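You operate a simulated robot arm through the tools that you are given. There is no shell and no other tool.

The job below is to be done with a simulated robot arm. You get a single attempt, and the scene is never put back.

JOB
Seat the bobbin from the creel arm at the red place and stow the arm.
Fine: once seated, set its brake to the card; lift the red pin to swing, drop it after.

It is judged by the outcome, as a careful person would: the job done as asked, and still so three seconds after it is handed in. It fails if anything else is knocked over, pushed out of place, dropped, spilled or broken.

ROBOT AND FRAMES
A 6-joint arm with a two-finger parallel gripper, fixed in place. Base frame: the origin is on the floor under the middle of its stand, x ahead of it, y to its left, z up. Lengths are in mm, angles in rad, forces in N, time in s.
With the tool pointing down near the work surface it reaches from about 580 to 940 mm from the base axis. Its first joint turns from -2.601 to 2.601 rad. Payload 3.43 kg.
Tool frame: the origin (TCP) lies between the finger pads and is the grasp point; the fingertips stand 34 mm ahead of it; z points along the fingers, y is the line along which they close. Largest opening 128 mm; finger width 24, thickness 12; the body of the gripper, 48 by 130 mm, starts 96 mm behind the TCP.
Orientation is that of the tool frame in the base frame, as [roll, pitch, yaw] about the fixed x, y, z axes, in that order (R = Rz(yaw) Ry(pitch) Rx(roll)). With the fingers straight down and closing along the base's y, the tool's x points along the base's -x, its y along +y and its z along -z.

CONTROLS
- The arm moves only by the tool step_arm. Its argument "plan" is a list of rows, each an object of numbers (a shift or turn left out is 0, a gripper value left out holds the last): "tx", "ty", "tz": the shift along the base's x, y, z in mm; "rx", "ry", "rz": the turn, a rotation vector about the base's x, y, z in rad; "gripper": the finger opening in mm, from 0 to 128. In form: [{"tx": .., "ty": .., "tz": .., "rx": .., "ry": .., "rz": .., "gripper": ..}, ...]. A call has 1 to 20 rows; each row is the pose to reach, as a shift and turn from the pose commanded when the call began. Each row takes 0.2 s and may step no farther than 50 mm and 0.15 rad from the row before; otherwise, or with a gripper value out of range, the whole call is refused. A pose out of reach is approached as far as the arm can. The call stops where the force on the tool passes 90 N (or 10 N more than at its start, if that is more) or the arm is blocked; 0.2 s more then pass. Each finger travels about 108 mm/s and halts on what it meets, pressing with about 22 N; the grip force reading is that of the motor and also rises with nothing between the fingers. The clock runs only during rows and for 0.2 s after the last one: add rows that repeat a pose to give the fingers time. It gives the time, the measured TCP pose, the force on the tool (base axes), the opening and the grip force at its end, in the units of the frame above (readings bear some noise), with the torque about the TCP (base axes, N m) and any sound that the robot's microphone picked up, and new pictures: "pictures" is both (left out), scene, wrist or none.
- Cameras (640 x 400 px; columns grow to the right, rows downward): "scene" is fixed at [222.4, 499.7, 1299]; the picture's right is [0.45, -0.89, 0.00], its down [-0.35, -0.18, -0.92] and it looks along [0.82, 0.41, -0.39] (base axes); focal length 214 px, centre (320, 200). "wrist" rides on the gripper at [76, -11, -160] in the tool frame; the picture's right is [0.15, 0.99, 0.00], its down [-0.88, 0.13, -0.46] and it looks along [-0.45, 0.07, 0.89] (tool axes); focal length 234 px, centre (320, 200). There is no depth. A picture from a camera that has moved, and an enlarged one, comes with that camera's place and axes in the base frame and with its lens.
- raise_lower(by): slides the trunk up (or, below 0, down) by that many mm; the arm rides with it, the base frame stays. It gives what a move gives, with no picture.
- close_up(camera, box): a new picture of the part [left, top, right, bottom] of that camera's present view, enlarged. It takes no simulated time.
- job_done(): hands the job in; it is judged then, once.

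Nothing tells you positions but the pictures and the camera data. Unless the task says otherwise, let go and move clear before handing in.

The tools are called after "Request:" by a JSON object that holds its "name" and its "arguments". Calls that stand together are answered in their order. step_arm: Moves the arm, as the interface text tells. Its arguments: {"type":"object","properties":{"plan":{"type":"array","items":{"type":"object","properties":{"tx":{"type":"number"},"ty":{"type":"number"},"tz":{"type":"number"},"rx":{"type":"number"},"ry":{"type":"number"},"rz":{"type":"number"},"gripper":{"type":"number"}}}},"pictures":{"type":"string","enum":["both","scene","wrist","none"]}},"required":["plan"]} The other tools are called the same way: raise_lower (by) moves the trunk up or down; close_up (camera, box) takes an enlarged picture of a part of a camera's view; job_done () hands the job in.

At the start:

```text
time: 0.0
eef_pos: [461.7, 679.2, 1235.0]
tool_rot: [-3.14, 0.0, 3.142]
ft_force: [0.1, 0.1, -0.9]
wrist_torque: [0.01, -0.03, 0.0]
gripper_width: 128.0
finger_force: 0.1
trunk travel left (down, up): [-600.0, 110.0]
```

scene: 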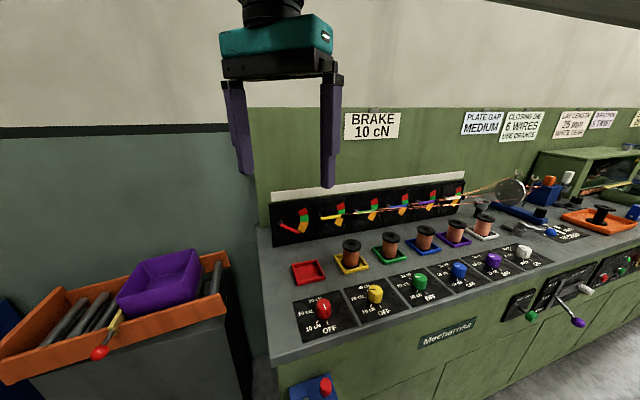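
wrist: 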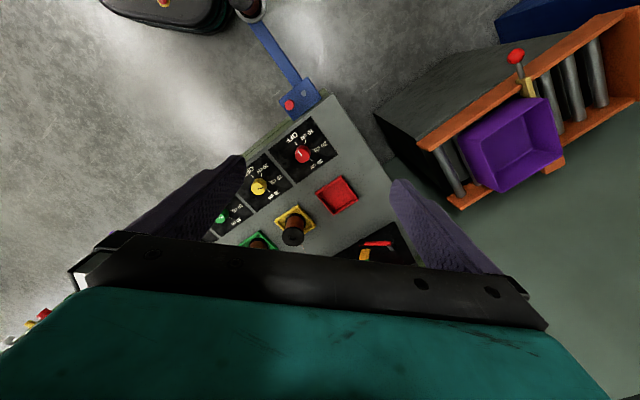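

I see a machine table with a row of colored places (the red one is empty), brake knobs in front of them, a "BRAKE 10 cN" card on the wall, and a blue creel arm with a red pin on the floor side. I'll take close-ups first to locate things.

Request:
{"name": "close_up", "arguments": {"camera": "scene", "box": [260, 240, 420, 340]}}

Request:
{"name": "close_up", "arguments": {"camera": "scene", "box": [260, 320, 388, 400]}}

Request:
{"name": "close_up", "arguments": {"camera": "wrist", "box": [200, 0, 360, 100]}}

Request:
{"name": "close_up", "arguments": {"camera": "wrist", "box": [220, 90, 412, 210]}}

```text
4.00 times, centred on (340, 290) of scene
camera zoom: at [222.4, 499.7, 1299.0], right [0.45, -0.89, 0.0], down [-0.35, -0.18, -0.92], along [0.82, 0.41, -0.39], focal length 858 px, centre (240, -160)
```

zoom: 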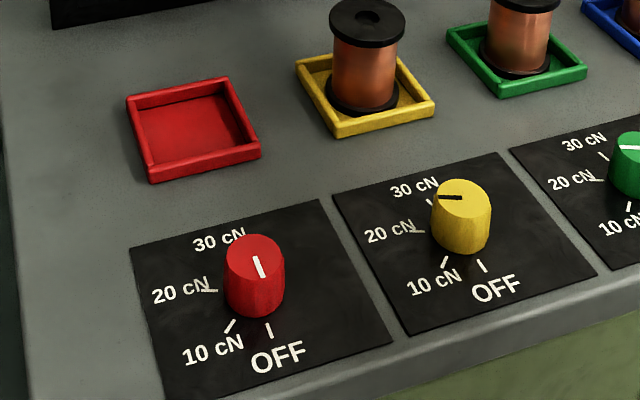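

```text
5.00 times, centred on (324, 360) of scene
camera zoom: at [222.4, 499.7, 1299.0], right [0.45, -0.89, 0.0], down [-0.35, -0.18, -0.92], along [0.82, 0.41, -0.39], focal length 1072 px, centre (300, -600)
```

zoom: 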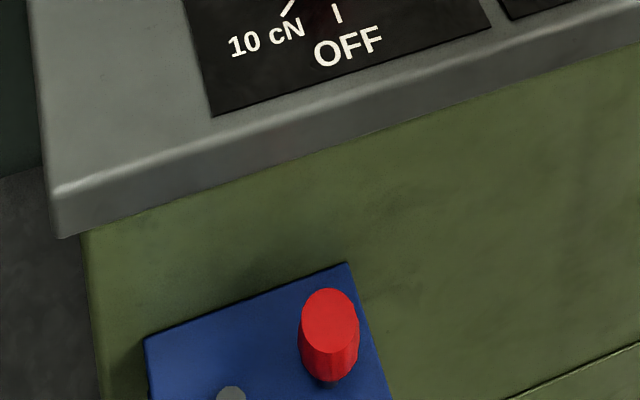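

```text
4.00 times, centred on (280, 50) of wrist
camera zoom: at [384.5, 668.8, 1395.2], right [-0.15, 0.99, 0.0], down [0.88, 0.13, 0.46], along [0.45, 0.07, -0.89], focal length 937 px, centre (480, 800)
```

zoom: 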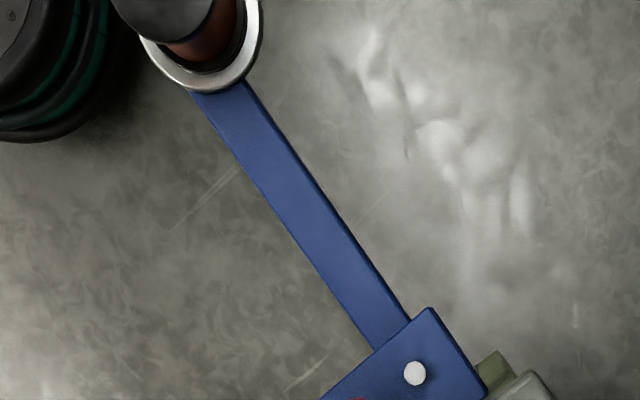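

```text
3.33 times, centred on (316, 150) of wrist
camera zoom: at [384.5, 668.8, 1395.2], right [-0.15, 0.99, 0.0], down [0.88, 0.13, 0.46], along [0.45, 0.07, -0.89], focal length 781 px, centre (333, 367)
```

zoom: 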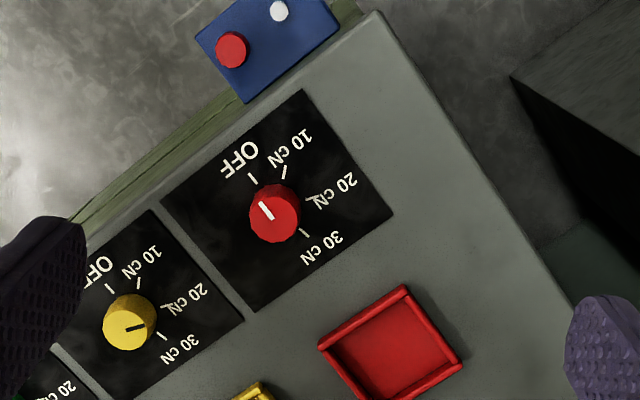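

The red place looks to be near (622, 743, 885). The creel bracket, with a red pin and a white rivet, is near (447, 603, 805), and the bobbin is out at the end of the blue arm near (280, 506). I'll move the wrist camera over the creel arm for a better look.

Request:
{"name": "step_arm", "arguments": {"plan": [{"tx": -27, "ty": -40}, {"tx": -54, "ty": -80}, {"tx": -82, "ty": -119}]}}

```text
time: 0.8
eef_pos: [383.8, 571.1, 1209.2]
tool_rot: [3.12, 0.014, -3.14]
ft_force: [-0.8, -0.6, 0.5]
wrist_torque: [0.0, -0.02, -0.01]
gripper_width: 127.8
finger_force: 0.1
out of reach, approached as far as the arm can: row 2, 3
trunk travel left (down, up): [-600.0, 110.0]
camera wrist: at [306.5, 556.5, 1368.0], right [-0.15, 0.99, 0.02], down [0.87, 0.12, 0.47], along [0.46, 0.09, -0.88], focal length 234 px, centre (320, 200)
```

scene: 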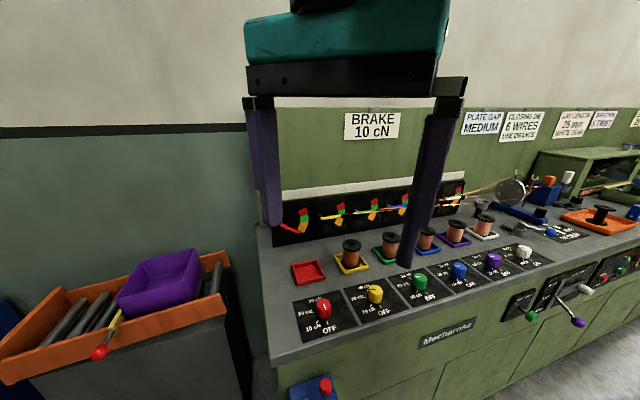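
wrist: 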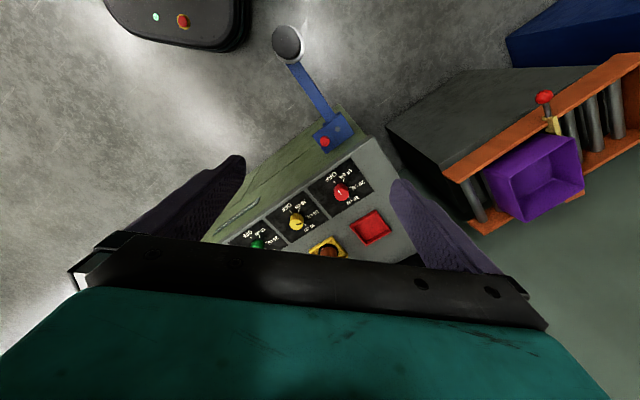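

At this trunk height the arm is out of reach close in. I'll lower the trunk with nothing beneath at that height, then look again.

Request:
{"name": "raise_lower", "arguments": {"by": -150}}

Request:
{"name": "close_up", "arguments": {"camera": "wrist", "box": [200, 0, 400, 125]}}

```text
time: 2.5
eef_pos: [387.6, 573.3, 1059.2]
tool_rot: [3.12, 0.014, -3.141]
ft_force: [0.4, 1.0, 0.5]
wrist_torque: [0.03, 0.03, 0.02]
gripper_width: 127.9
finger_force: 0.0
trunk travel left (down, up): [-450.0, 260.0]
```

```text
3.20 times, centred on (300, 62) of wrist
camera zoom: at [307.5, 557.6, 1217.8], right [-0.15, 0.99, 0.02], down [0.87, 0.12, 0.47], along [0.46, 0.09, -0.88], focal length 749 px, centre (384, 640)
```

zoom: 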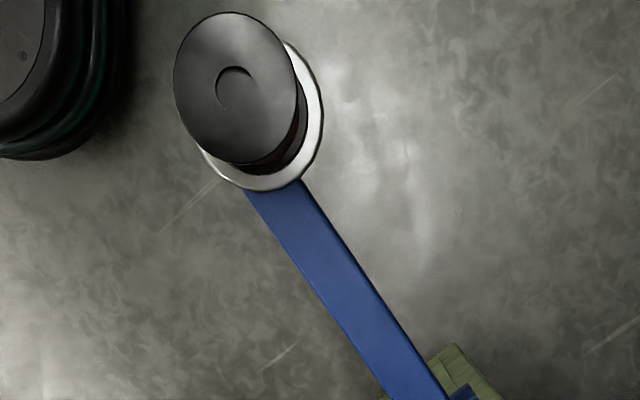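

The bobbin sits on a silver disc at the arm's end and has a dark top flange. I'll do a zero-shift step to check how the commanded pose relates to the measured one after the trunk move.

Request:
{"name": "step_arm", "arguments": {"plan": [{"tx": 0}], "pictures": "none"}}

```text
time: 3.0
eef_pos: [386.6, 571.6, 1058.6]
tool_rot: [3.119, 0.015, 3.141]
ft_force: [0.1, -0.2, -0.1]
wrist_torque: [-0.01, 0.0, 0.01]
gripper_width: 127.8
finger_force: 0.0
trunk travel left (down, up): [-450.0, 260.0]
```

Request:
{"name": "raise_lower", "arguments": {"by": -120}}

Request:
{"name": "step_arm", "arguments": {"plan": [{"tx": -15, "ty": -25, "tz": 40, "rx": -0.022, "ry": 0.015}, {"tx": -30, "ty": -50, "tz": 80, "rx": -0.022, "ry": 0.015}]}}

```text
time: 4.5
eef_pos: [386.7, 572.8, 940.8]
tool_rot: [3.117, 0.014, 3.141]
ft_force: [-0.6, 0.8, -0.1]
wrist_torque: [0.02, 0.0, 0.0]
gripper_width: 128.1
finger_force: 0.1
trunk travel left (down, up): [-330.0, 380.0]
```

```text
time: 5.0
eef_pos: [375.3, 557.6, 954.4]
tool_rot: [3.087, 0.031, 3.141]
ft_force: [0.0, -0.3, 0.4]
wrist_torque: [0.0, 0.0, 0.0]
gripper_width: 128.1
finger_force: 0.0
out of reach, approached as far as the arm can: row 1, 2
trunk travel left (down, up): [-330.0, 380.0]
camera wrist: at [293.6, 537.4, 1111.7], right [-0.15, 0.99, 0.05], down [0.87, 0.1, 0.49], along [0.48, 0.12, -0.87], focal length 234 px, centre (320, 200)
```

scene: 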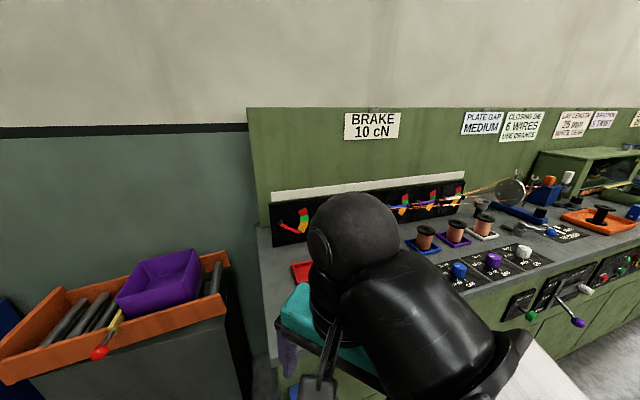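
wrist: 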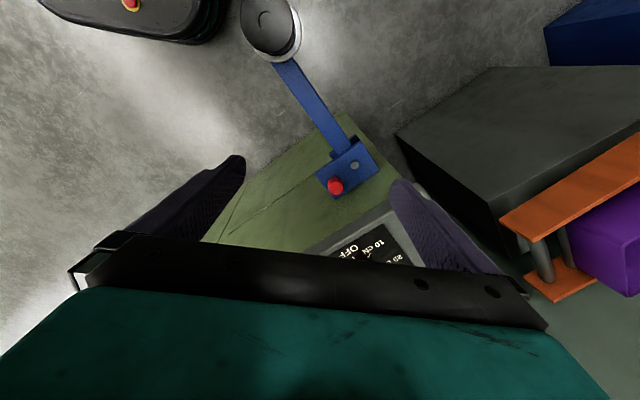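

Request:
{"name": "close_up", "arguments": {"camera": "wrist", "box": [230, 0, 330, 63]}}

Request:
{"name": "close_up", "arguments": {"camera": "wrist", "box": [290, 120, 390, 203]}}

Request:
{"name": "close_up", "arguments": {"camera": "wrist", "box": [200, 60, 440, 260]}}

```text
6.35 times, centred on (280, 32) of wrist
camera zoom: at [293.6, 537.4, 1111.7], right [-0.15, 0.99, 0.05], down [0.87, 0.1, 0.49], along [0.48, 0.12, -0.87], focal length 1487 px, centre (574, 1270)
```

zoom: 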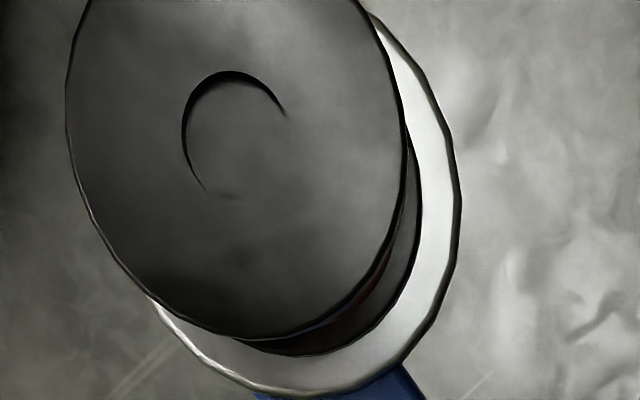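

```text
4.82 times, centred on (340, 162) of wrist
camera zoom: at [293.6, 537.4, 1111.7], right [-0.15, 0.99, 0.05], down [0.87, 0.1, 0.49], along [0.48, 0.12, -0.87], focal length 1128 px, centre (224, 386)
```

zoom: 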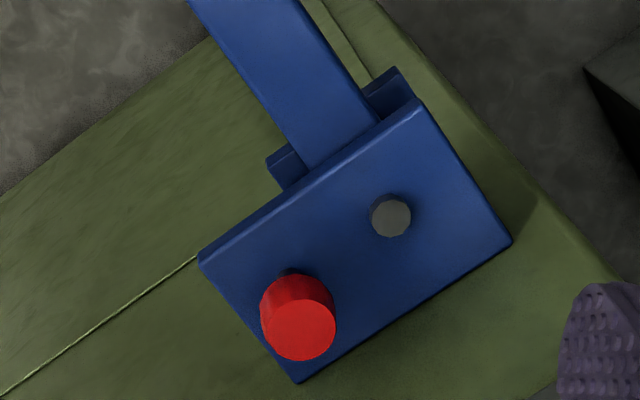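

```text
2.00 times, centred on (320, 160) of wrist
camera zoom: at [293.6, 537.4, 1111.7], right [-0.15, 0.99, 0.05], down [0.87, 0.1, 0.49], along [0.48, 0.12, -0.87], focal length 468 px, centre (320, 280)
```

zoom: 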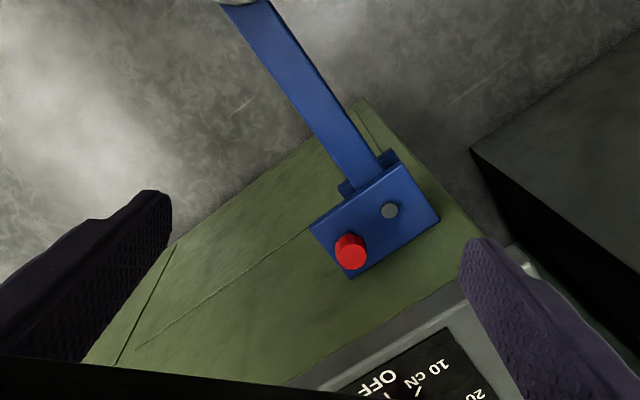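

The bobbin is near (260, 499), at a radius of about 563 mm, which needs the trunk high. The red place, at about 968 mm, needs it lower. I'll raise the trunk, correct the tilt and approach above the bobbin to look straight down.

Request:
{"name": "raise_lower", "arguments": {"by": 380}}

Request:
{"name": "step_arm", "arguments": {"plan": [{"tz": -45, "rx": -0.03, "ry": 0.016}, {"tz": -90, "rx": -0.054, "ry": 0.031}, {"tz": -135, "rx": -0.054, "ry": 0.031}, {"tz": -180, "rx": -0.054, "ry": 0.031}, {"tz": -225, "rx": -0.054, "ry": 0.031}, {"tx": -20, "ty": -15, "tz": -260, "rx": -0.054, "ry": 0.031}, {"tx": -50, "ty": -30, "tz": -270, "rx": -0.054, "ry": 0.031}]}}

```text
time: 8.7
eef_pos: [375.0, 558.0, 1334.3]
tool_rot: [3.086, 0.029, 3.141]
ft_force: [-0.4, 0.4, -0.6]
wrist_torque: [0.01, 0.0, -0.01]
gripper_width: 127.8
finger_force: 0.1
trunk travel left (down, up): [-710.0, 0.0]
```

```text
time: 10.3
eef_pos: [324.1, 526.9, 1064.3]
tool_rot: [3.139, -0.001, 3.14]
ft_force: [-0.1, 0.1, -0.3]
wrist_torque: [0.02, -0.04, 0.0]
gripper_width: 128.0
finger_force: 0.0
trunk travel left (down, up): [-710.0, 0.0]
camera wrist: at [248.0, 515.3, 1224.6], right [-0.15, 0.99, 0.0], down [0.88, 0.13, 0.46], along [0.45, 0.07, -0.89], focal length 234 px, centre (320, 200)
```

scene: 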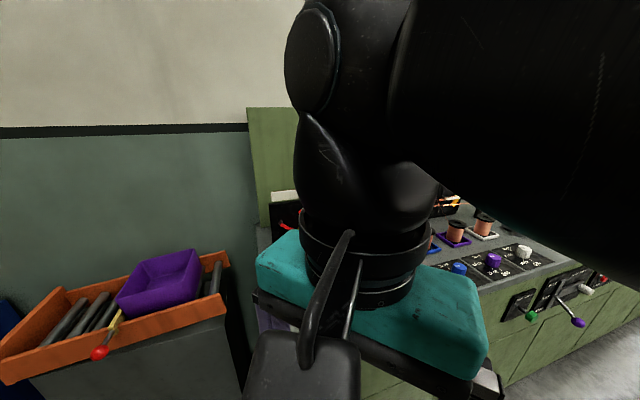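
wrist: 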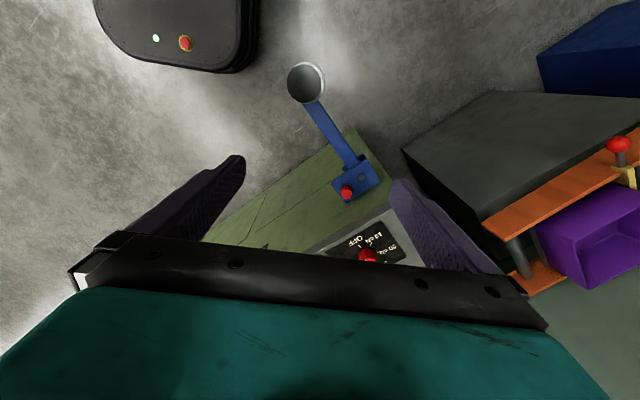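

Request:
{"name": "close_up", "arguments": {"camera": "wrist", "box": [265, 40, 361, 100]}}

Request:
{"name": "close_up", "arguments": {"camera": "wrist", "box": [280, 140, 440, 240]}}

```text
6.67 times, centred on (313, 70) of wrist
camera zoom: at [248.0, 515.3, 1224.6], right [-0.15, 0.99, 0.0], down [0.88, 0.13, 0.46], along [0.45, 0.07, -0.89], focal length 1561 px, centre (367, 1067)
```

zoom: 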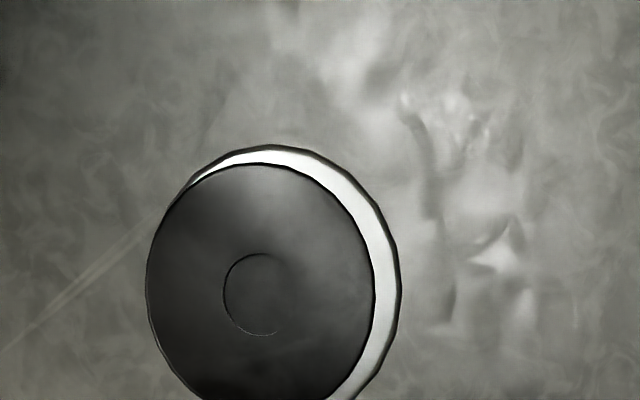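

```text
4.00 times, centred on (360, 190) of wrist
camera zoom: at [248.0, 515.3, 1224.6], right [-0.15, 0.99, 0.0], down [0.88, 0.13, 0.46], along [0.45, 0.07, -0.89], focal length 937 px, centre (160, 240)
```

zoom: 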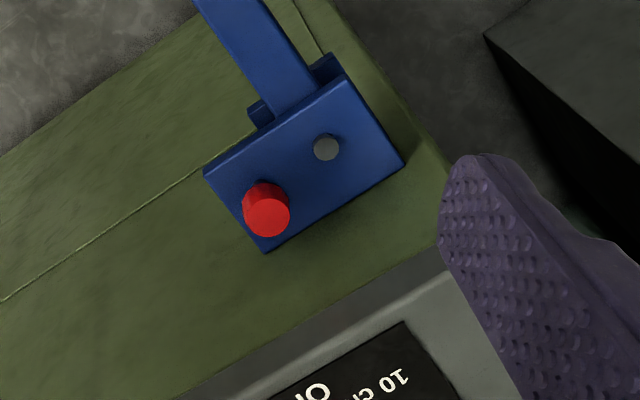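

The two straight-down views put the pin top at about (451, 603, 775) and the pivot rivet at about (421, 633, 748). The bobbin axis comes out at about (257, 491), with its top near z≈808. I'll move to hover above the bobbin and check.

Request:
{"name": "step_arm", "arguments": {"plan": [{"tx": -10, "ty": -6, "tz": -40}, {"tx": -25, "ty": -14, "tz": -80}, {"tx": -45, "ty": -24, "tz": -115}, {"tx": -67, "ty": -36, "tz": -150}, {"tx": -67, "ty": -36, "tz": -164}], "pictures": "wrist"}}

Request:
{"name": "close_up", "arguments": {"camera": "wrist", "box": [256, 110, 384, 190]}}

```text
time: 11.5
eef_pos: [257.4, 492.0, 900.7]
tool_rot: [3.14, 0.0, 3.141]
ft_force: [-0.1, -0.7, 0.3]
wrist_torque: [-0.02, 0.0, -0.03]
gripper_width: 128.1
finger_force: 0.0
trunk travel left (down, up): [-710.0, 0.0]
camera wrist: at [181.7, 480.1, 1060.2], right [-0.15, 0.99, 0.0], down [0.88, 0.13, 0.46], along [0.45, 0.07, -0.89], focal length 234 px, centre (320, 200)
```

wrist: 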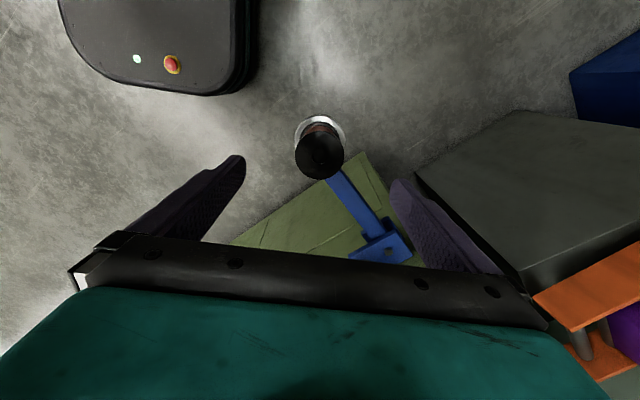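

```text
5.00 times, centred on (320, 150) of wrist
camera zoom: at [181.7, 480.1, 1060.2], right [-0.15, 0.99, 0.0], down [0.88, 0.13, 0.46], along [0.45, 0.07, -0.89], focal length 1171 px, centre (320, 450)
```

zoom: 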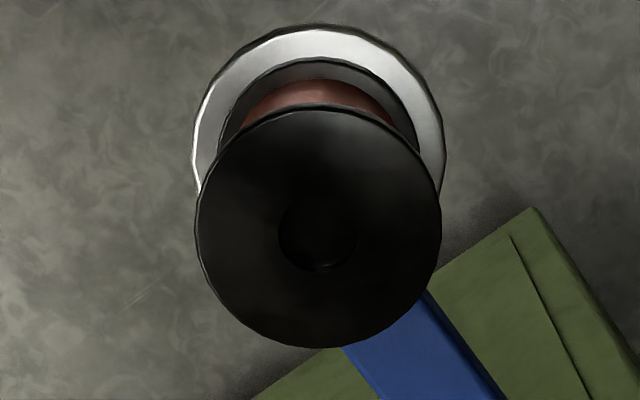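

The gripper is centred over the bobbin. Its top flange is about 55 mm across at z≈802, and the holding disc is at z≈734. I'll descend so the flange sits between the pads, then close.

Request:
{"name": "step_arm", "arguments": {"plan": [{"tz": -40, "ty": -0.5}, {"tz": -75, "ty": -0.5}, {"tz": -95, "ty": -0.5}, {"tz": -104, "ty": -0.5}, {"tz": -104, "ty": -0.5}], "pictures": "wrist"}}

Request:
{"name": "close_up", "arguments": {"camera": "wrist", "box": [224, 130, 416, 250]}}

```text
time: 12.7
eef_pos: [258.0, 491.6, 796.1]
tool_rot: [3.141, -0.002, 3.141]
ft_force: [-0.2, 0.2, 0.5]
wrist_torque: [-0.03, 0.0, -0.01]
gripper_width: 128.1
finger_force: 0.1
trunk travel left (down, up): [-710.0, 0.0]
camera wrist: at [182.3, 480.0, 956.7], right [-0.15, 0.99, 0.0], down [0.88, 0.13, 0.45], along [0.45, 0.07, -0.89], focal length 234 px, centre (320, 200)
```

wrist: 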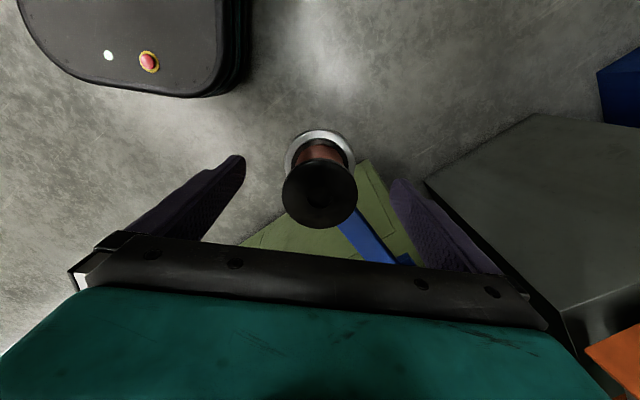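

```text
3.33 times, centred on (320, 190) of wrist
camera zoom: at [182.3, 480.0, 956.7], right [-0.15, 0.99, 0.0], down [0.88, 0.13, 0.45], along [0.45, 0.07, -0.89], focal length 781 px, centre (320, 233)
```

zoom: 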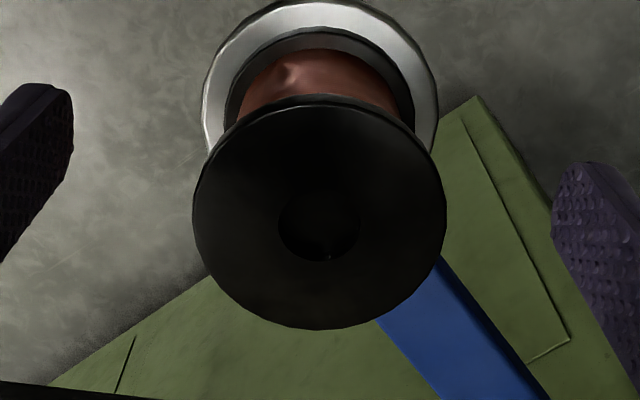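

The flange is between the fingers. I'll make a small x correction and close on it.

Request:
{"name": "step_arm", "arguments": {"plan": [{"tx": -2, "gripper": 90}, {"tx": -2, "gripper": 64}, {"tx": -2, "gripper": 45}, {"tx": -2, "gripper": 45}, {"tx": -2, "gripper": 45}], "pictures": "wrist"}}

Request:
{"name": "close_up", "arguments": {"camera": "wrist", "box": [224, 130, 416, 250]}}

```text
time: 13.9
eef_pos: [257.4, 491.0, 796.5]
tool_rot: [3.141, -0.001, -3.14]
ft_force: [0.1, -0.3, -0.1]
wrist_torque: [0.01, 0.05, -0.04]
gripper_width: 55.3
finger_force: 22.4
trunk travel left (down, up): [-710.0, 0.0]
camera wrist: at [180.1, 479.8, 956.9], right [-0.15, 0.99, 0.0], down [0.88, 0.13, 0.45], along [0.45, 0.07, -0.89], focal length 234 px, centre (320, 200)
```

wrist: 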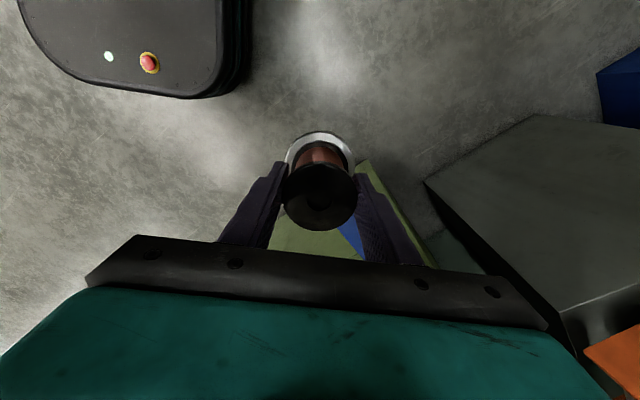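

```text
3.33 times, centred on (320, 190) of wrist
camera zoom: at [180.1, 479.8, 956.9], right [-0.15, 0.99, 0.0], down [0.88, 0.13, 0.45], along [0.45, 0.07, -0.89], focal length 781 px, centre (320, 233)
```

zoom: 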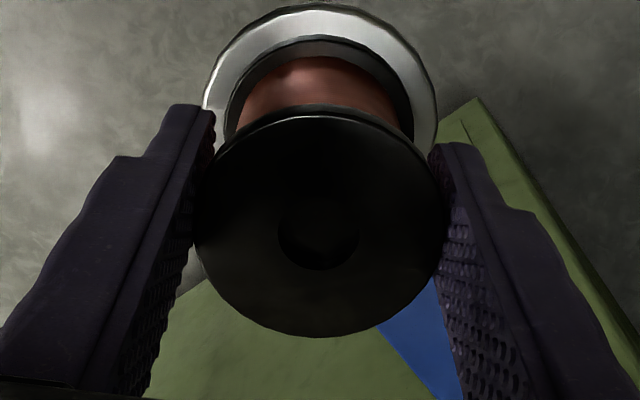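

The flange is gripped at 55.3 mm with 22 N. I'll lift slowly straight up and watch the forces.

Request:
{"name": "step_arm", "arguments": {"plan": [{"tz": 5}, {"tz": 15}, {"tz": 30}, {"tz": 50}, {"tz": 70}, {"tz": 90}, {"tz": 100}], "pictures": "wrist"}}

Request:
{"name": "close_up", "arguments": {"camera": "wrist", "box": [224, 100, 416, 220]}}

```text
time: 15.5
eef_pos: [256.1, 491.6, 896.7]
tool_rot: [3.142, -0.001, 3.141]
ft_force: [0.1, 0.5, -2.9]
wrist_torque: [0.0, -0.02, -0.02]
gripper_width: 55.7
finger_force: 22.6
trunk travel left (down, up): [-710.0, 0.0]
camera wrist: at [180.1, 479.7, 1056.8], right [-0.15, 0.99, 0.0], down [0.88, 0.13, 0.45], along [0.45, 0.07, -0.89], focal length 234 px, centre (320, 200)
```

wrist: 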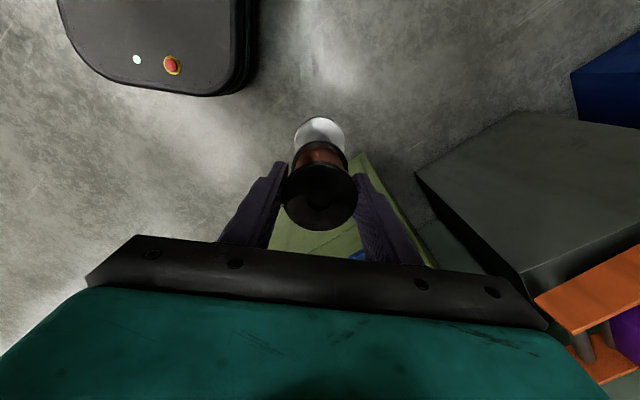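

```text
3.33 times, centred on (320, 160) of wrist
camera zoom: at [180.1, 479.7, 1056.8], right [-0.15, 0.99, 0.0], down [0.88, 0.13, 0.45], along [0.45, 0.07, -0.89], focal length 781 px, centre (320, 333)
```

zoom: 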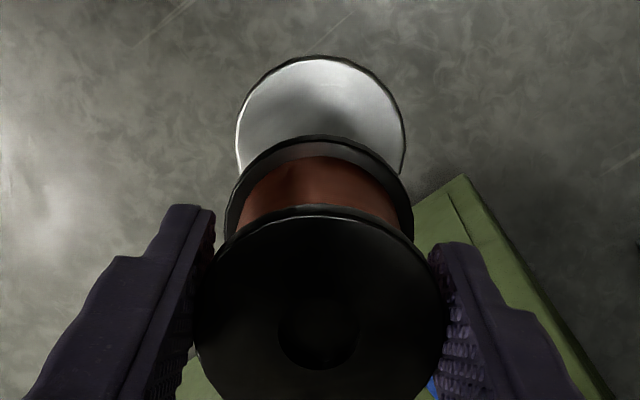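

The bobbin lifted freely and weighs about 3 N. I'll carry it high toward the red place.

Request:
{"name": "step_arm", "arguments": {"plan": [{"tx": 25, "ty": 16, "tz": 25}, {"tx": 60, "ty": 39, "tz": 50}, {"tx": 95, "ty": 62, "tz": 75}, {"tx": 130, "ty": 85, "tz": 100}, {"tx": 165, "ty": 108, "tz": 123}, {"tx": 200, "ty": 131, "tz": 123}, {"tx": 235, "ty": 154, "tz": 123}, {"tx": 270, "ty": 177, "tz": 123}, {"tx": 303, "ty": 199, "tz": 123}]}}

```text
time: 17.5
eef_pos: [561.3, 690.0, 1020.4]
tool_rot: [3.141, -0.001, -3.141]
ft_force: [0.8, 0.2, -3.3]
wrist_torque: [-0.01, 0.02, 0.01]
gripper_width: 55.3
finger_force: 21.8
trunk travel left (down, up): [-710.0, 0.0]
camera wrist: at [484.7, 678.6, 1179.1], right [-0.15, 0.99, 0.0], down [0.88, 0.13, 0.45], along [0.45, 0.07, -0.89], focal length 234 px, centre (320, 200)
```

scene: 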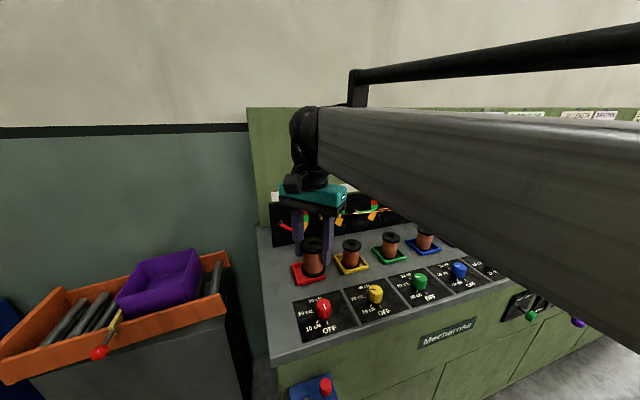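
wrist: 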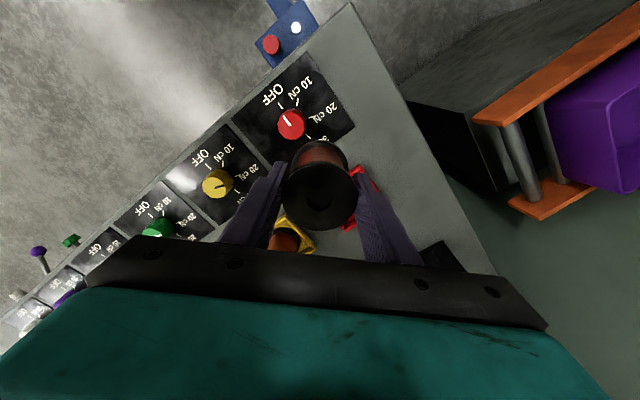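

Request:
{"name": "close_up", "arguments": {"camera": "wrist", "box": [240, 130, 432, 250]}}

Request:
{"name": "close_up", "arguments": {"camera": "scene", "box": [250, 180, 410, 280]}}

Request:
{"name": "close_up", "arguments": {"camera": "wrist", "box": [230, 0, 390, 140]}}

```text
3.33 times, centred on (336, 190) of wrist
camera zoom: at [484.7, 678.6, 1179.1], right [-0.15, 0.99, 0.0], down [0.88, 0.13, 0.45], along [0.45, 0.07, -0.89], focal length 781 px, centre (267, 233)
```

zoom: 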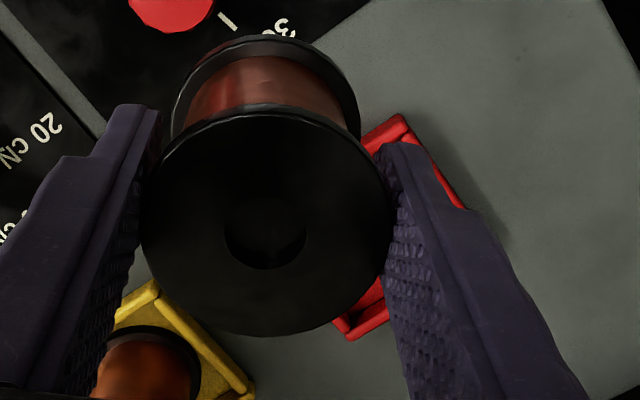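

```text
4.00 times, centred on (330, 230) of scene
camera zoom: at [222.4, 499.7, 1299.0], right [0.45, -0.89, 0.0], down [-0.35, -0.18, -0.92], along [0.82, 0.41, -0.39], focal length 858 px, centre (280, 80)
```

zoom: 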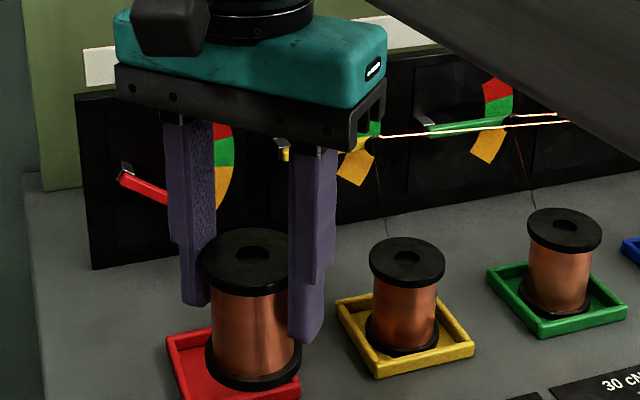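

```text
2.86 times, centred on (310, 70) of wrist
camera zoom: at [484.7, 678.6, 1179.1], right [-0.15, 0.99, 0.0], down [0.88, 0.13, 0.45], along [0.45, 0.07, -0.89], focal length 669 px, centre (349, 571)
```

zoom: 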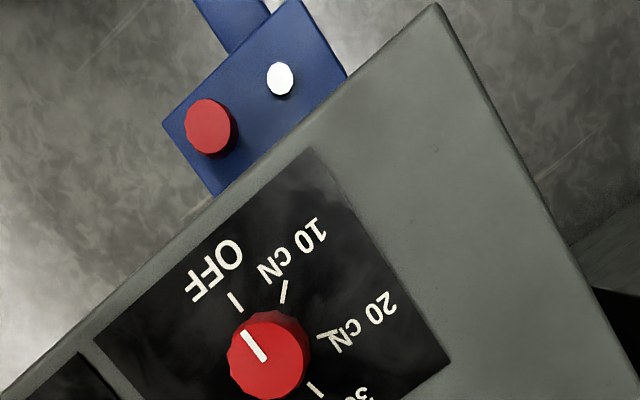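

The view is good: the bobbin hangs upright and the red tray centre is near (629, 747), with its rim at z≈880. It is about 976 mm out, so I need the trunk lower. I'll raise the tool first, then lower the trunk by the same amount.

Request:
{"name": "step_arm", "arguments": {"plan": [{"tz": 45}, {"tz": 90}, {"tz": 135}, {"tz": 180}, {"tz": 215}], "pictures": "none"}}

Request:
{"name": "raise_lower", "arguments": {"by": -215}}

```text
time: 18.7
eef_pos: [558.1, 690.1, 1236.7]
tool_rot: [3.141, -0.001, 3.141]
ft_force: [0.4, -1.2, -2.9]
wrist_torque: [-0.02, 0.02, 0.02]
gripper_width: 55.4
finger_force: 21.9
trunk travel left (down, up): [-710.0, 0.0]
```

```text
time: 21.0
eef_pos: [559.6, 690.2, 1021.2]
tool_rot: [3.141, -0.002, 3.141]
ft_force: [0.0, -0.2, -3.1]
wrist_torque: [-0.01, 0.04, -0.01]
gripper_width: 55.3
finger_force: 21.6
trunk travel left (down, up): [-495.0, 215.0]
```

Request:
{"name": "step_arm", "arguments": {"plan": [{"tx": 25, "ty": 22}, {"tx": 52, "ty": 45}]}}

Request:
{"name": "close_up", "arguments": {"camera": "scene", "box": [260, 190, 388, 290]}}

Request:
{"name": "close_up", "arguments": {"camera": "wrist", "box": [240, 90, 432, 210]}}

```text
time: 21.6
eef_pos: [575.0, 689.6, 1005.4]
tool_rot: [3.141, 0.0, 3.141]
ft_force: [0.3, -0.7, -3.1]
wrist_torque: [-0.01, 0.01, -0.01]
gripper_width: 55.1
finger_force: 22.1
out of reach, approached as far as the arm can: row 1, 2
trunk travel left (down, up): [-495.0, 215.0]
camera wrist: at [497.8, 677.8, 1165.3], right [-0.15, 0.99, 0.0], down [0.88, 0.13, 0.46], along [0.45, 0.07, -0.89], focal length 234 px, centre (320, 200)
```

scene: 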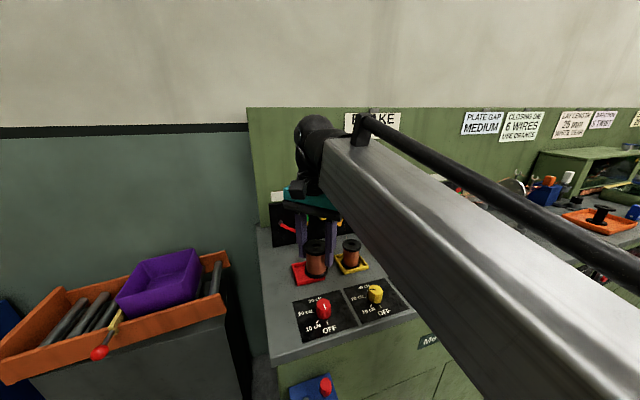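
wrist: 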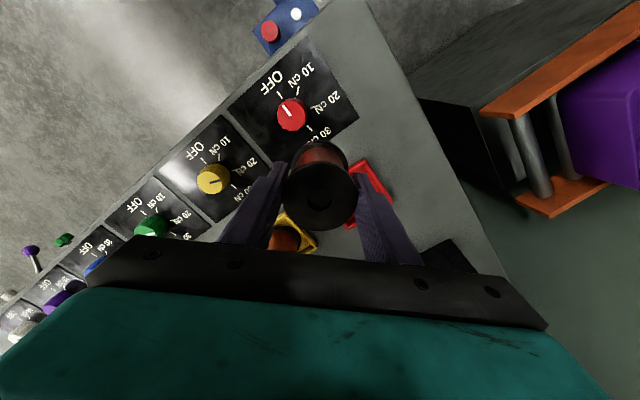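

```text
4.00 times, centred on (324, 240) of scene
camera zoom: at [222.4, 499.7, 1299.0], right [0.45, -0.89, 0.0], down [-0.35, -0.18, -0.92], along [0.82, 0.41, -0.39], focal length 858 px, centre (304, 40)
```

zoom: 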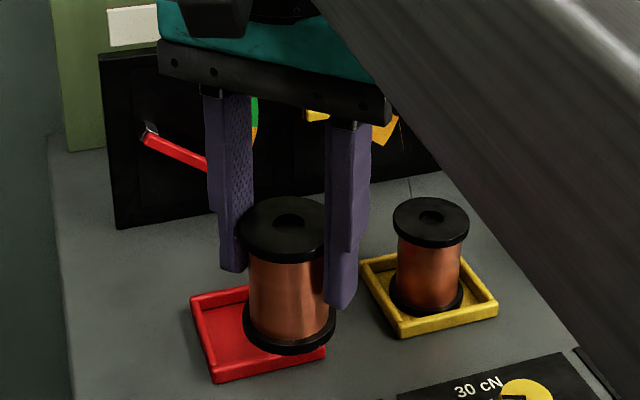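

```text
3.33 times, centred on (336, 150) of wrist
camera zoom: at [497.8, 677.8, 1165.3], right [-0.15, 0.99, 0.0], down [0.88, 0.13, 0.46], along [0.45, 0.07, -0.89], focal length 781 px, centre (267, 367)
```

zoom: 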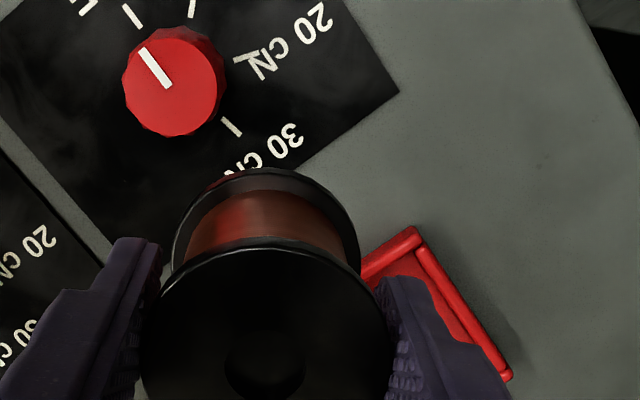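

Lowering the trunk reduces the outward reach, so straight-down reach tops out near 940 mm with the trunk high, and the tray needs a slight outward tilt. My plan is to stand the bobbin on the clear strip of table left of the red panel and tilt the tool about its closing axis around it. Then I'll regrip and place it level in the tray. First I'll put the trunk back up and turn the tool 45° to align with the table.

Request:
{"name": "raise_lower", "arguments": {"by": 215}}

Request:
{"name": "step_arm", "arguments": {"plan": [{"tx": -5, "ty": 2, "tz": -40, "rz": 0.13}, {"tx": -10, "ty": 5, "tz": -80, "rz": 0.26}, {"tx": -15, "ty": 8, "tz": -120, "rz": 0.39}, {"tx": -20, "ty": 12, "tz": -160, "rz": 0.52}, {"tx": -25, "ty": 16, "tz": -195, "rz": 0.65}, {"tx": -30, "ty": 20, "tz": -195, "rz": 0.785}]}}

```text
time: 23.9
eef_pos: [574.5, 689.5, 1219.9]
tool_rot: [3.14, 0.001, 3.141]
ft_force: [-0.3, 0.4, -2.6]
wrist_torque: [0.0, 0.04, -0.04]
gripper_width: 55.0
finger_force: 22.0
trunk travel left (down, up): [-710.0, 0.0]
```

```text
time: 25.3
eef_pos: [543.4, 709.3, 1025.3]
tool_rot: [3.139, 0.0, -2.355]
ft_force: [0.5, -0.1, -2.8]
wrist_torque: [0.0, -0.04, -0.02]
gripper_width: 55.0
finger_force: 21.7
trunk travel left (down, up): [-710.0, 0.0]
camera wrist: at [498.2, 647.5, 1185.8], right [-0.8, 0.59, 0.0], down [0.53, 0.72, 0.46], along [0.27, 0.37, -0.89], focal length 234 px, centre (320, 200)
```

scene: 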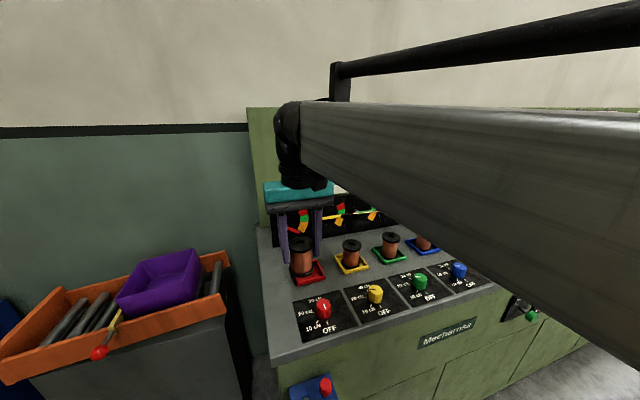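
wrist: 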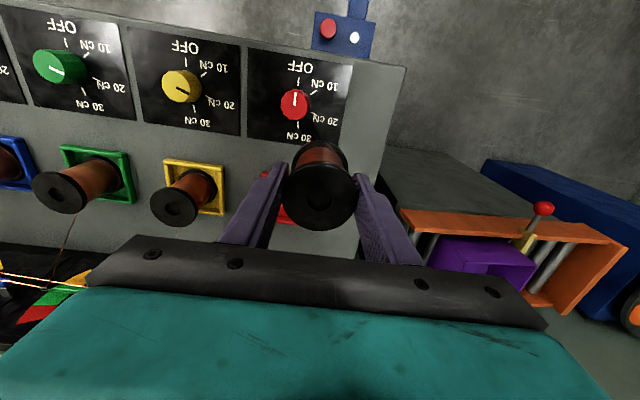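

Request:
{"name": "close_up", "arguments": {"camera": "wrist", "box": [230, 130, 422, 250]}}

Request:
{"name": "close_up", "arguments": {"camera": "scene", "box": [250, 190, 378, 290]}}

```text
3.33 times, centred on (326, 190) of wrist
camera zoom: at [498.2, 647.5, 1185.8], right [-0.8, 0.59, 0.0], down [0.53, 0.72, 0.46], along [0.27, 0.37, -0.89], focal length 781 px, centre (300, 233)
```

zoom: 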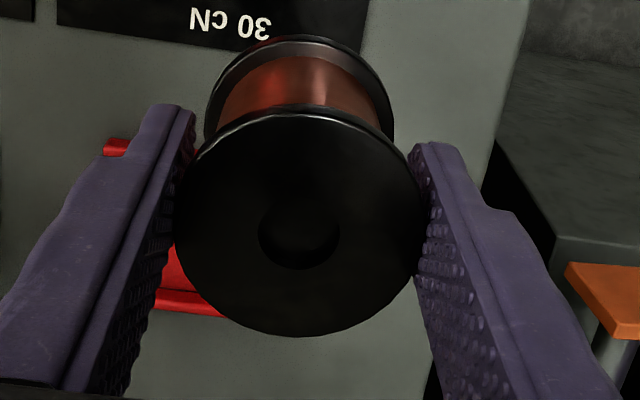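

```text
4.00 times, centred on (314, 240) of scene
camera zoom: at [222.4, 499.7, 1299.0], right [0.45, -0.89, 0.0], down [-0.35, -0.18, -0.92], along [0.82, 0.41, -0.39], focal length 858 px, centre (344, 40)
```

zoom: 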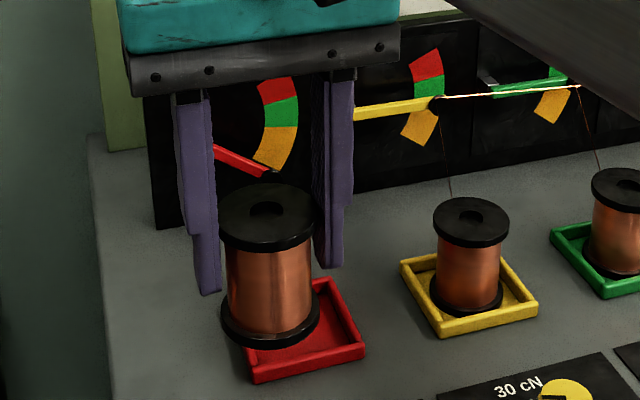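

The clear strip target is about (522, 760). I'll move above it and lower in stages while watching the vertical force.

Request:
{"name": "step_arm", "arguments": {"plan": [{"tx": -10, "ty": 25}, {"tx": -21.4, "ty": 50.7}, {"tx": -21.4, "ty": 50.7, "tz": -35}, {"tx": -21.4, "ty": 50.7, "tz": -65}, {"tx": -21.4, "ty": 50.7, "tz": -65}]}}

Request:
{"name": "close_up", "arguments": {"camera": "scene", "box": [230, 190, 358, 290]}}

Request:
{"name": "close_up", "arguments": {"camera": "wrist", "box": [230, 80, 422, 200]}}

```text
time: 26.5
eef_pos: [522.8, 760.8, 960.8]
tool_rot: [3.142, 0.001, -2.357]
ft_force: [-0.2, -0.1, -3.8]
wrist_torque: [-0.03, 0.02, 0.03]
gripper_width: 55.0
finger_force: 21.7
trunk travel left (down, up): [-710.0, 0.0]
camera wrist: at [476.3, 698.2, 1120.6], right [-0.8, 0.6, 0.0], down [0.53, 0.71, 0.46], along [0.27, 0.37, -0.89], focal length 234 px, centre (320, 200)
```

scene: 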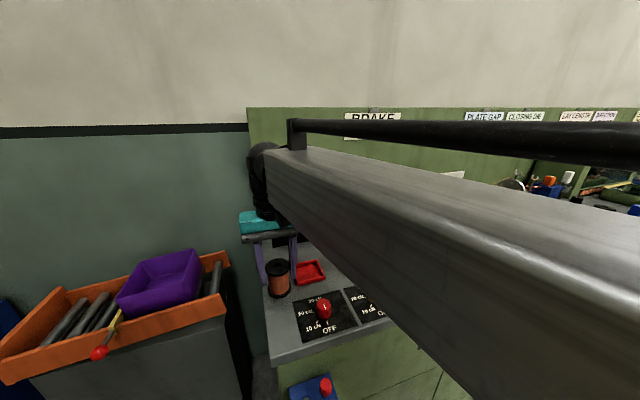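
wrist: 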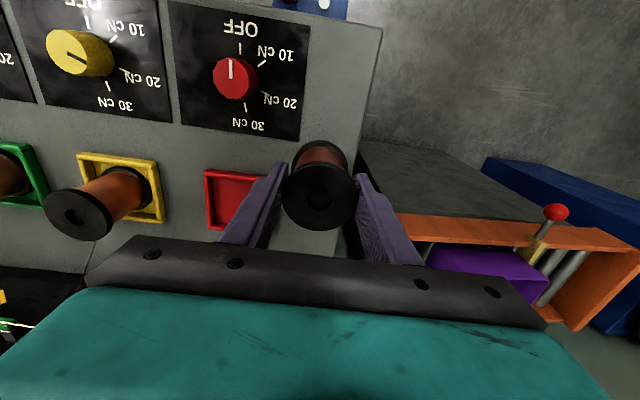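

```text
4.00 times, centred on (294, 240) of scene
camera zoom: at [222.4, 499.7, 1299.0], right [0.45, -0.89, 0.0], down [-0.35, -0.18, -0.92], along [0.82, 0.41, -0.39], focal length 858 px, centre (424, 40)
```

zoom: 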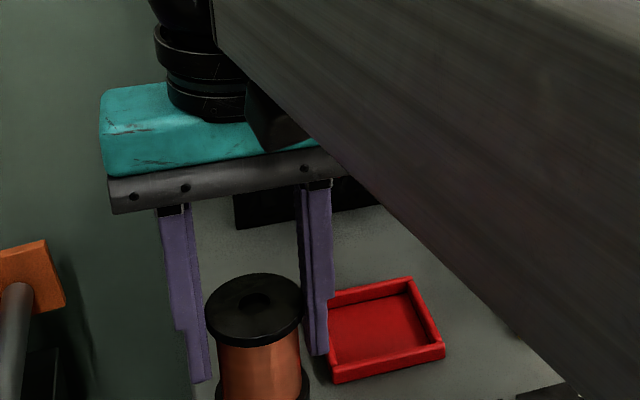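

```text
3.33 times, centred on (326, 140) of wrist
camera zoom: at [476.3, 698.2, 1120.6], right [-0.8, 0.6, 0.0], down [0.53, 0.71, 0.46], along [0.27, 0.37, -0.89], focal length 781 px, centre (300, 400)
```

zoom: 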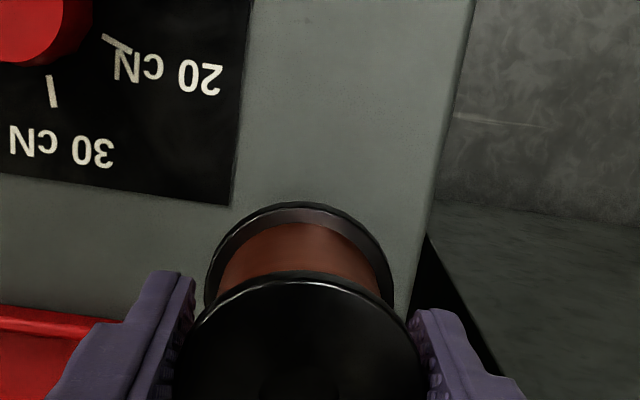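

I'll shift 5.6 mm in +y for more clearance from the panel corner, then descend carefully.

Request:
{"name": "step_arm", "arguments": {"plan": [{"ty": 5.6}, {"ty": 5.6, "tz": -10}, {"ty": 5.6, "tz": -16}, {"ty": 5.6, "tz": -16}], "pictures": "wrist"}}

Request:
{"name": "close_up", "arguments": {"camera": "wrist", "box": [230, 80, 422, 200]}}

Request:
{"name": "close_up", "arguments": {"camera": "scene", "box": [230, 210, 358, 310]}}

```text
time: 27.5
eef_pos: [520.4, 762.8, 943.7]
tool_rot: [3.14, 0.002, -2.355]
ft_force: [0.8, 0.2, -3.2]
wrist_torque: [0.03, 0.0, -0.03]
gripper_width: 55.2
finger_force: 21.8
out of reach, approached as far as the arm can: row 1, 2, 3, 4
trunk travel left (down, up): [-710.0, 0.0]
camera wrist: at [474.4, 700.0, 1104.5], right [-0.8, 0.6, 0.0], down [0.53, 0.71, 0.46], along [0.27, 0.37, -0.89], focal length 234 px, centre (320, 200)
```

wrist: 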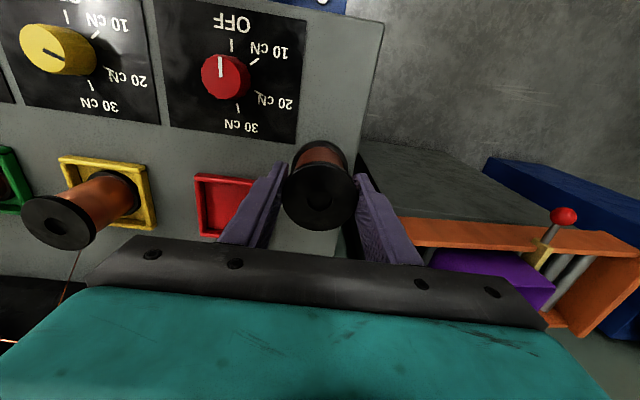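

```text
3.33 times, centred on (326, 140) of wrist
camera zoom: at [474.4, 700.0, 1104.5], right [-0.8, 0.6, 0.0], down [0.53, 0.71, 0.46], along [0.27, 0.37, -0.89], focal length 781 px, centre (300, 400)
```

zoom: 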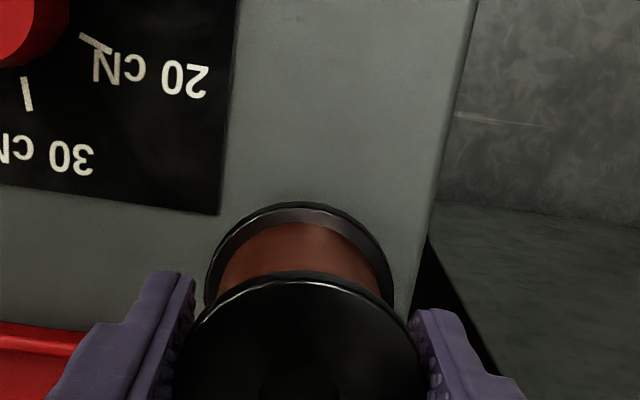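

```text
4.00 times, centred on (294, 260) of scene
camera zoom: at [222.4, 499.7, 1299.0], right [0.45, -0.89, 0.0], down [-0.35, -0.18, -0.92], along [0.82, 0.41, -0.39], focal length 858 px, centre (424, -40)
```

zoom: 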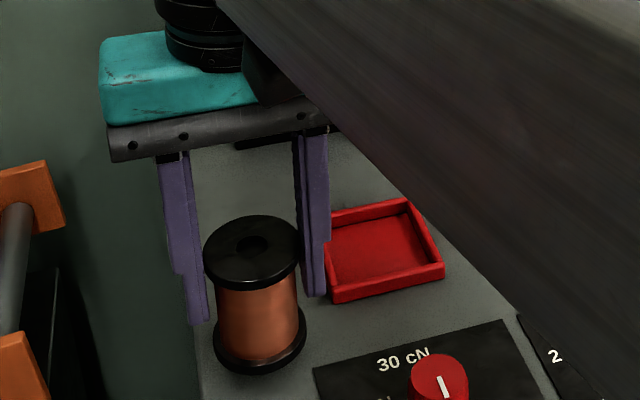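

Straight-down reach ends at about 923 mm here. The clearances look fine, so I'll lower slowly to table contact.

Request:
{"name": "step_arm", "arguments": {"plan": [{"tz": -2}, {"tz": -4}, {"tz": -4}], "pictures": "none"}}

```text
time: 28.3
eef_pos: [519.7, 762.3, 940.7]
tool_rot: [3.141, 0.002, -2.357]
ft_force: [-0.5, -0.5, -2.8]
wrist_torque: [0.01, -0.01, 0.01]
gripper_width: 55.3
finger_force: 21.3
trunk travel left (down, up): [-710.0, 0.0]
```

Request:
{"name": "step_arm", "arguments": {"plan": [{"tz": -1.5}, {"tz": -3}, {"tz": -3}], "pictures": "none"}}

```text
time: 29.1
eef_pos: [519.7, 762.3, 938.2]
tool_rot: [3.14, 0.001, -2.357]
ft_force: [0.1, 0.9, -3.3]
wrist_torque: [0.01, -0.02, 0.02]
gripper_width: 55.5
finger_force: 22.5
trunk travel left (down, up): [-710.0, 0.0]
```

Request:
{"name": "step_arm", "arguments": {"plan": [{"tz": -1.5}, {"tz": -3}, {"tz": -3}], "pictures": "none"}}

Request:
{"name": "close_up", "arguments": {"camera": "scene", "box": [260, 250, 324, 310]}}

```text
time: 29.9
eef_pos: [521.0, 761.5, 935.2]
tool_rot: [3.139, 0.002, -2.357]
ft_force: [-0.5, 0.2, -3.4]
wrist_torque: [-0.01, 0.01, 0.03]
gripper_width: 55.3
finger_force: 22.1
trunk travel left (down, up): [-710.0, 0.0]
```

```text
6.67 times, centred on (292, 280) of scene
camera zoom: at [222.4, 499.7, 1299.0], right [0.45, -0.89, 0.0], down [-0.35, -0.18, -0.92], along [0.82, 0.41, -0.39], focal length 1430 px, centre (507, -333)
```

zoom: 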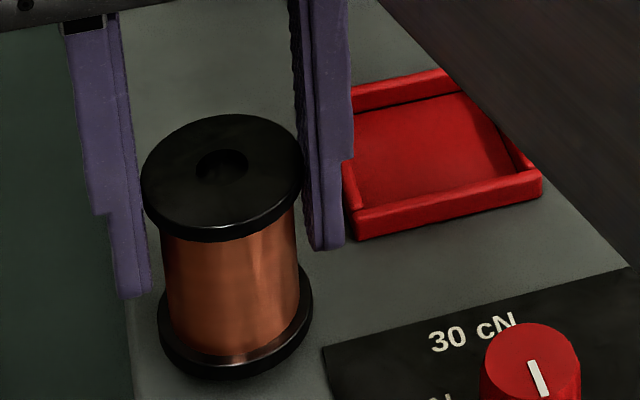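

Request:
{"name": "step_arm", "arguments": {"plan": [{"tz": -1.5}, {"tz": -3}, {"tz": -3}], "pictures": "none"}}

```text
time: 30.7
eef_pos: [519.9, 762.0, 932.3]
tool_rot: [3.14, 0.002, -2.355]
ft_force: [0.5, 0.3, -2.1]
wrist_torque: [0.02, -0.01, -0.01]
gripper_width: 55.5
finger_force: 22.1
trunk travel left (down, up): [-710.0, 0.0]
```

Request:
{"name": "step_arm", "arguments": {"plan": [{"tz": -1}, {"tz": -2}, {"tz": -2}], "pictures": "none"}}

```text
time: 31.5
eef_pos: [519.3, 763.3, 929.2]
tool_rot: [3.139, 0.002, -2.358]
ft_force: [1.0, 0.6, -2.8]
wrist_torque: [0.02, 0.04, 0.02]
gripper_width: 55.2
finger_force: 21.7
trunk travel left (down, up): [-710.0, 0.0]
```

Request:
{"name": "step_arm", "arguments": {"plan": [{"tz": -1}, {"tz": -2}, {"tz": -2}], "pictures": "none"}}

```text
time: 32.3
eef_pos: [520.8, 762.2, 927.5]
tool_rot: [3.14, 0.001, -2.356]
ft_force: [0.1, -0.5, -2.5]
wrist_torque: [0.01, 0.01, 0.01]
gripper_width: 55.4
finger_force: 22.6
trunk travel left (down, up): [-710.0, 0.0]
```

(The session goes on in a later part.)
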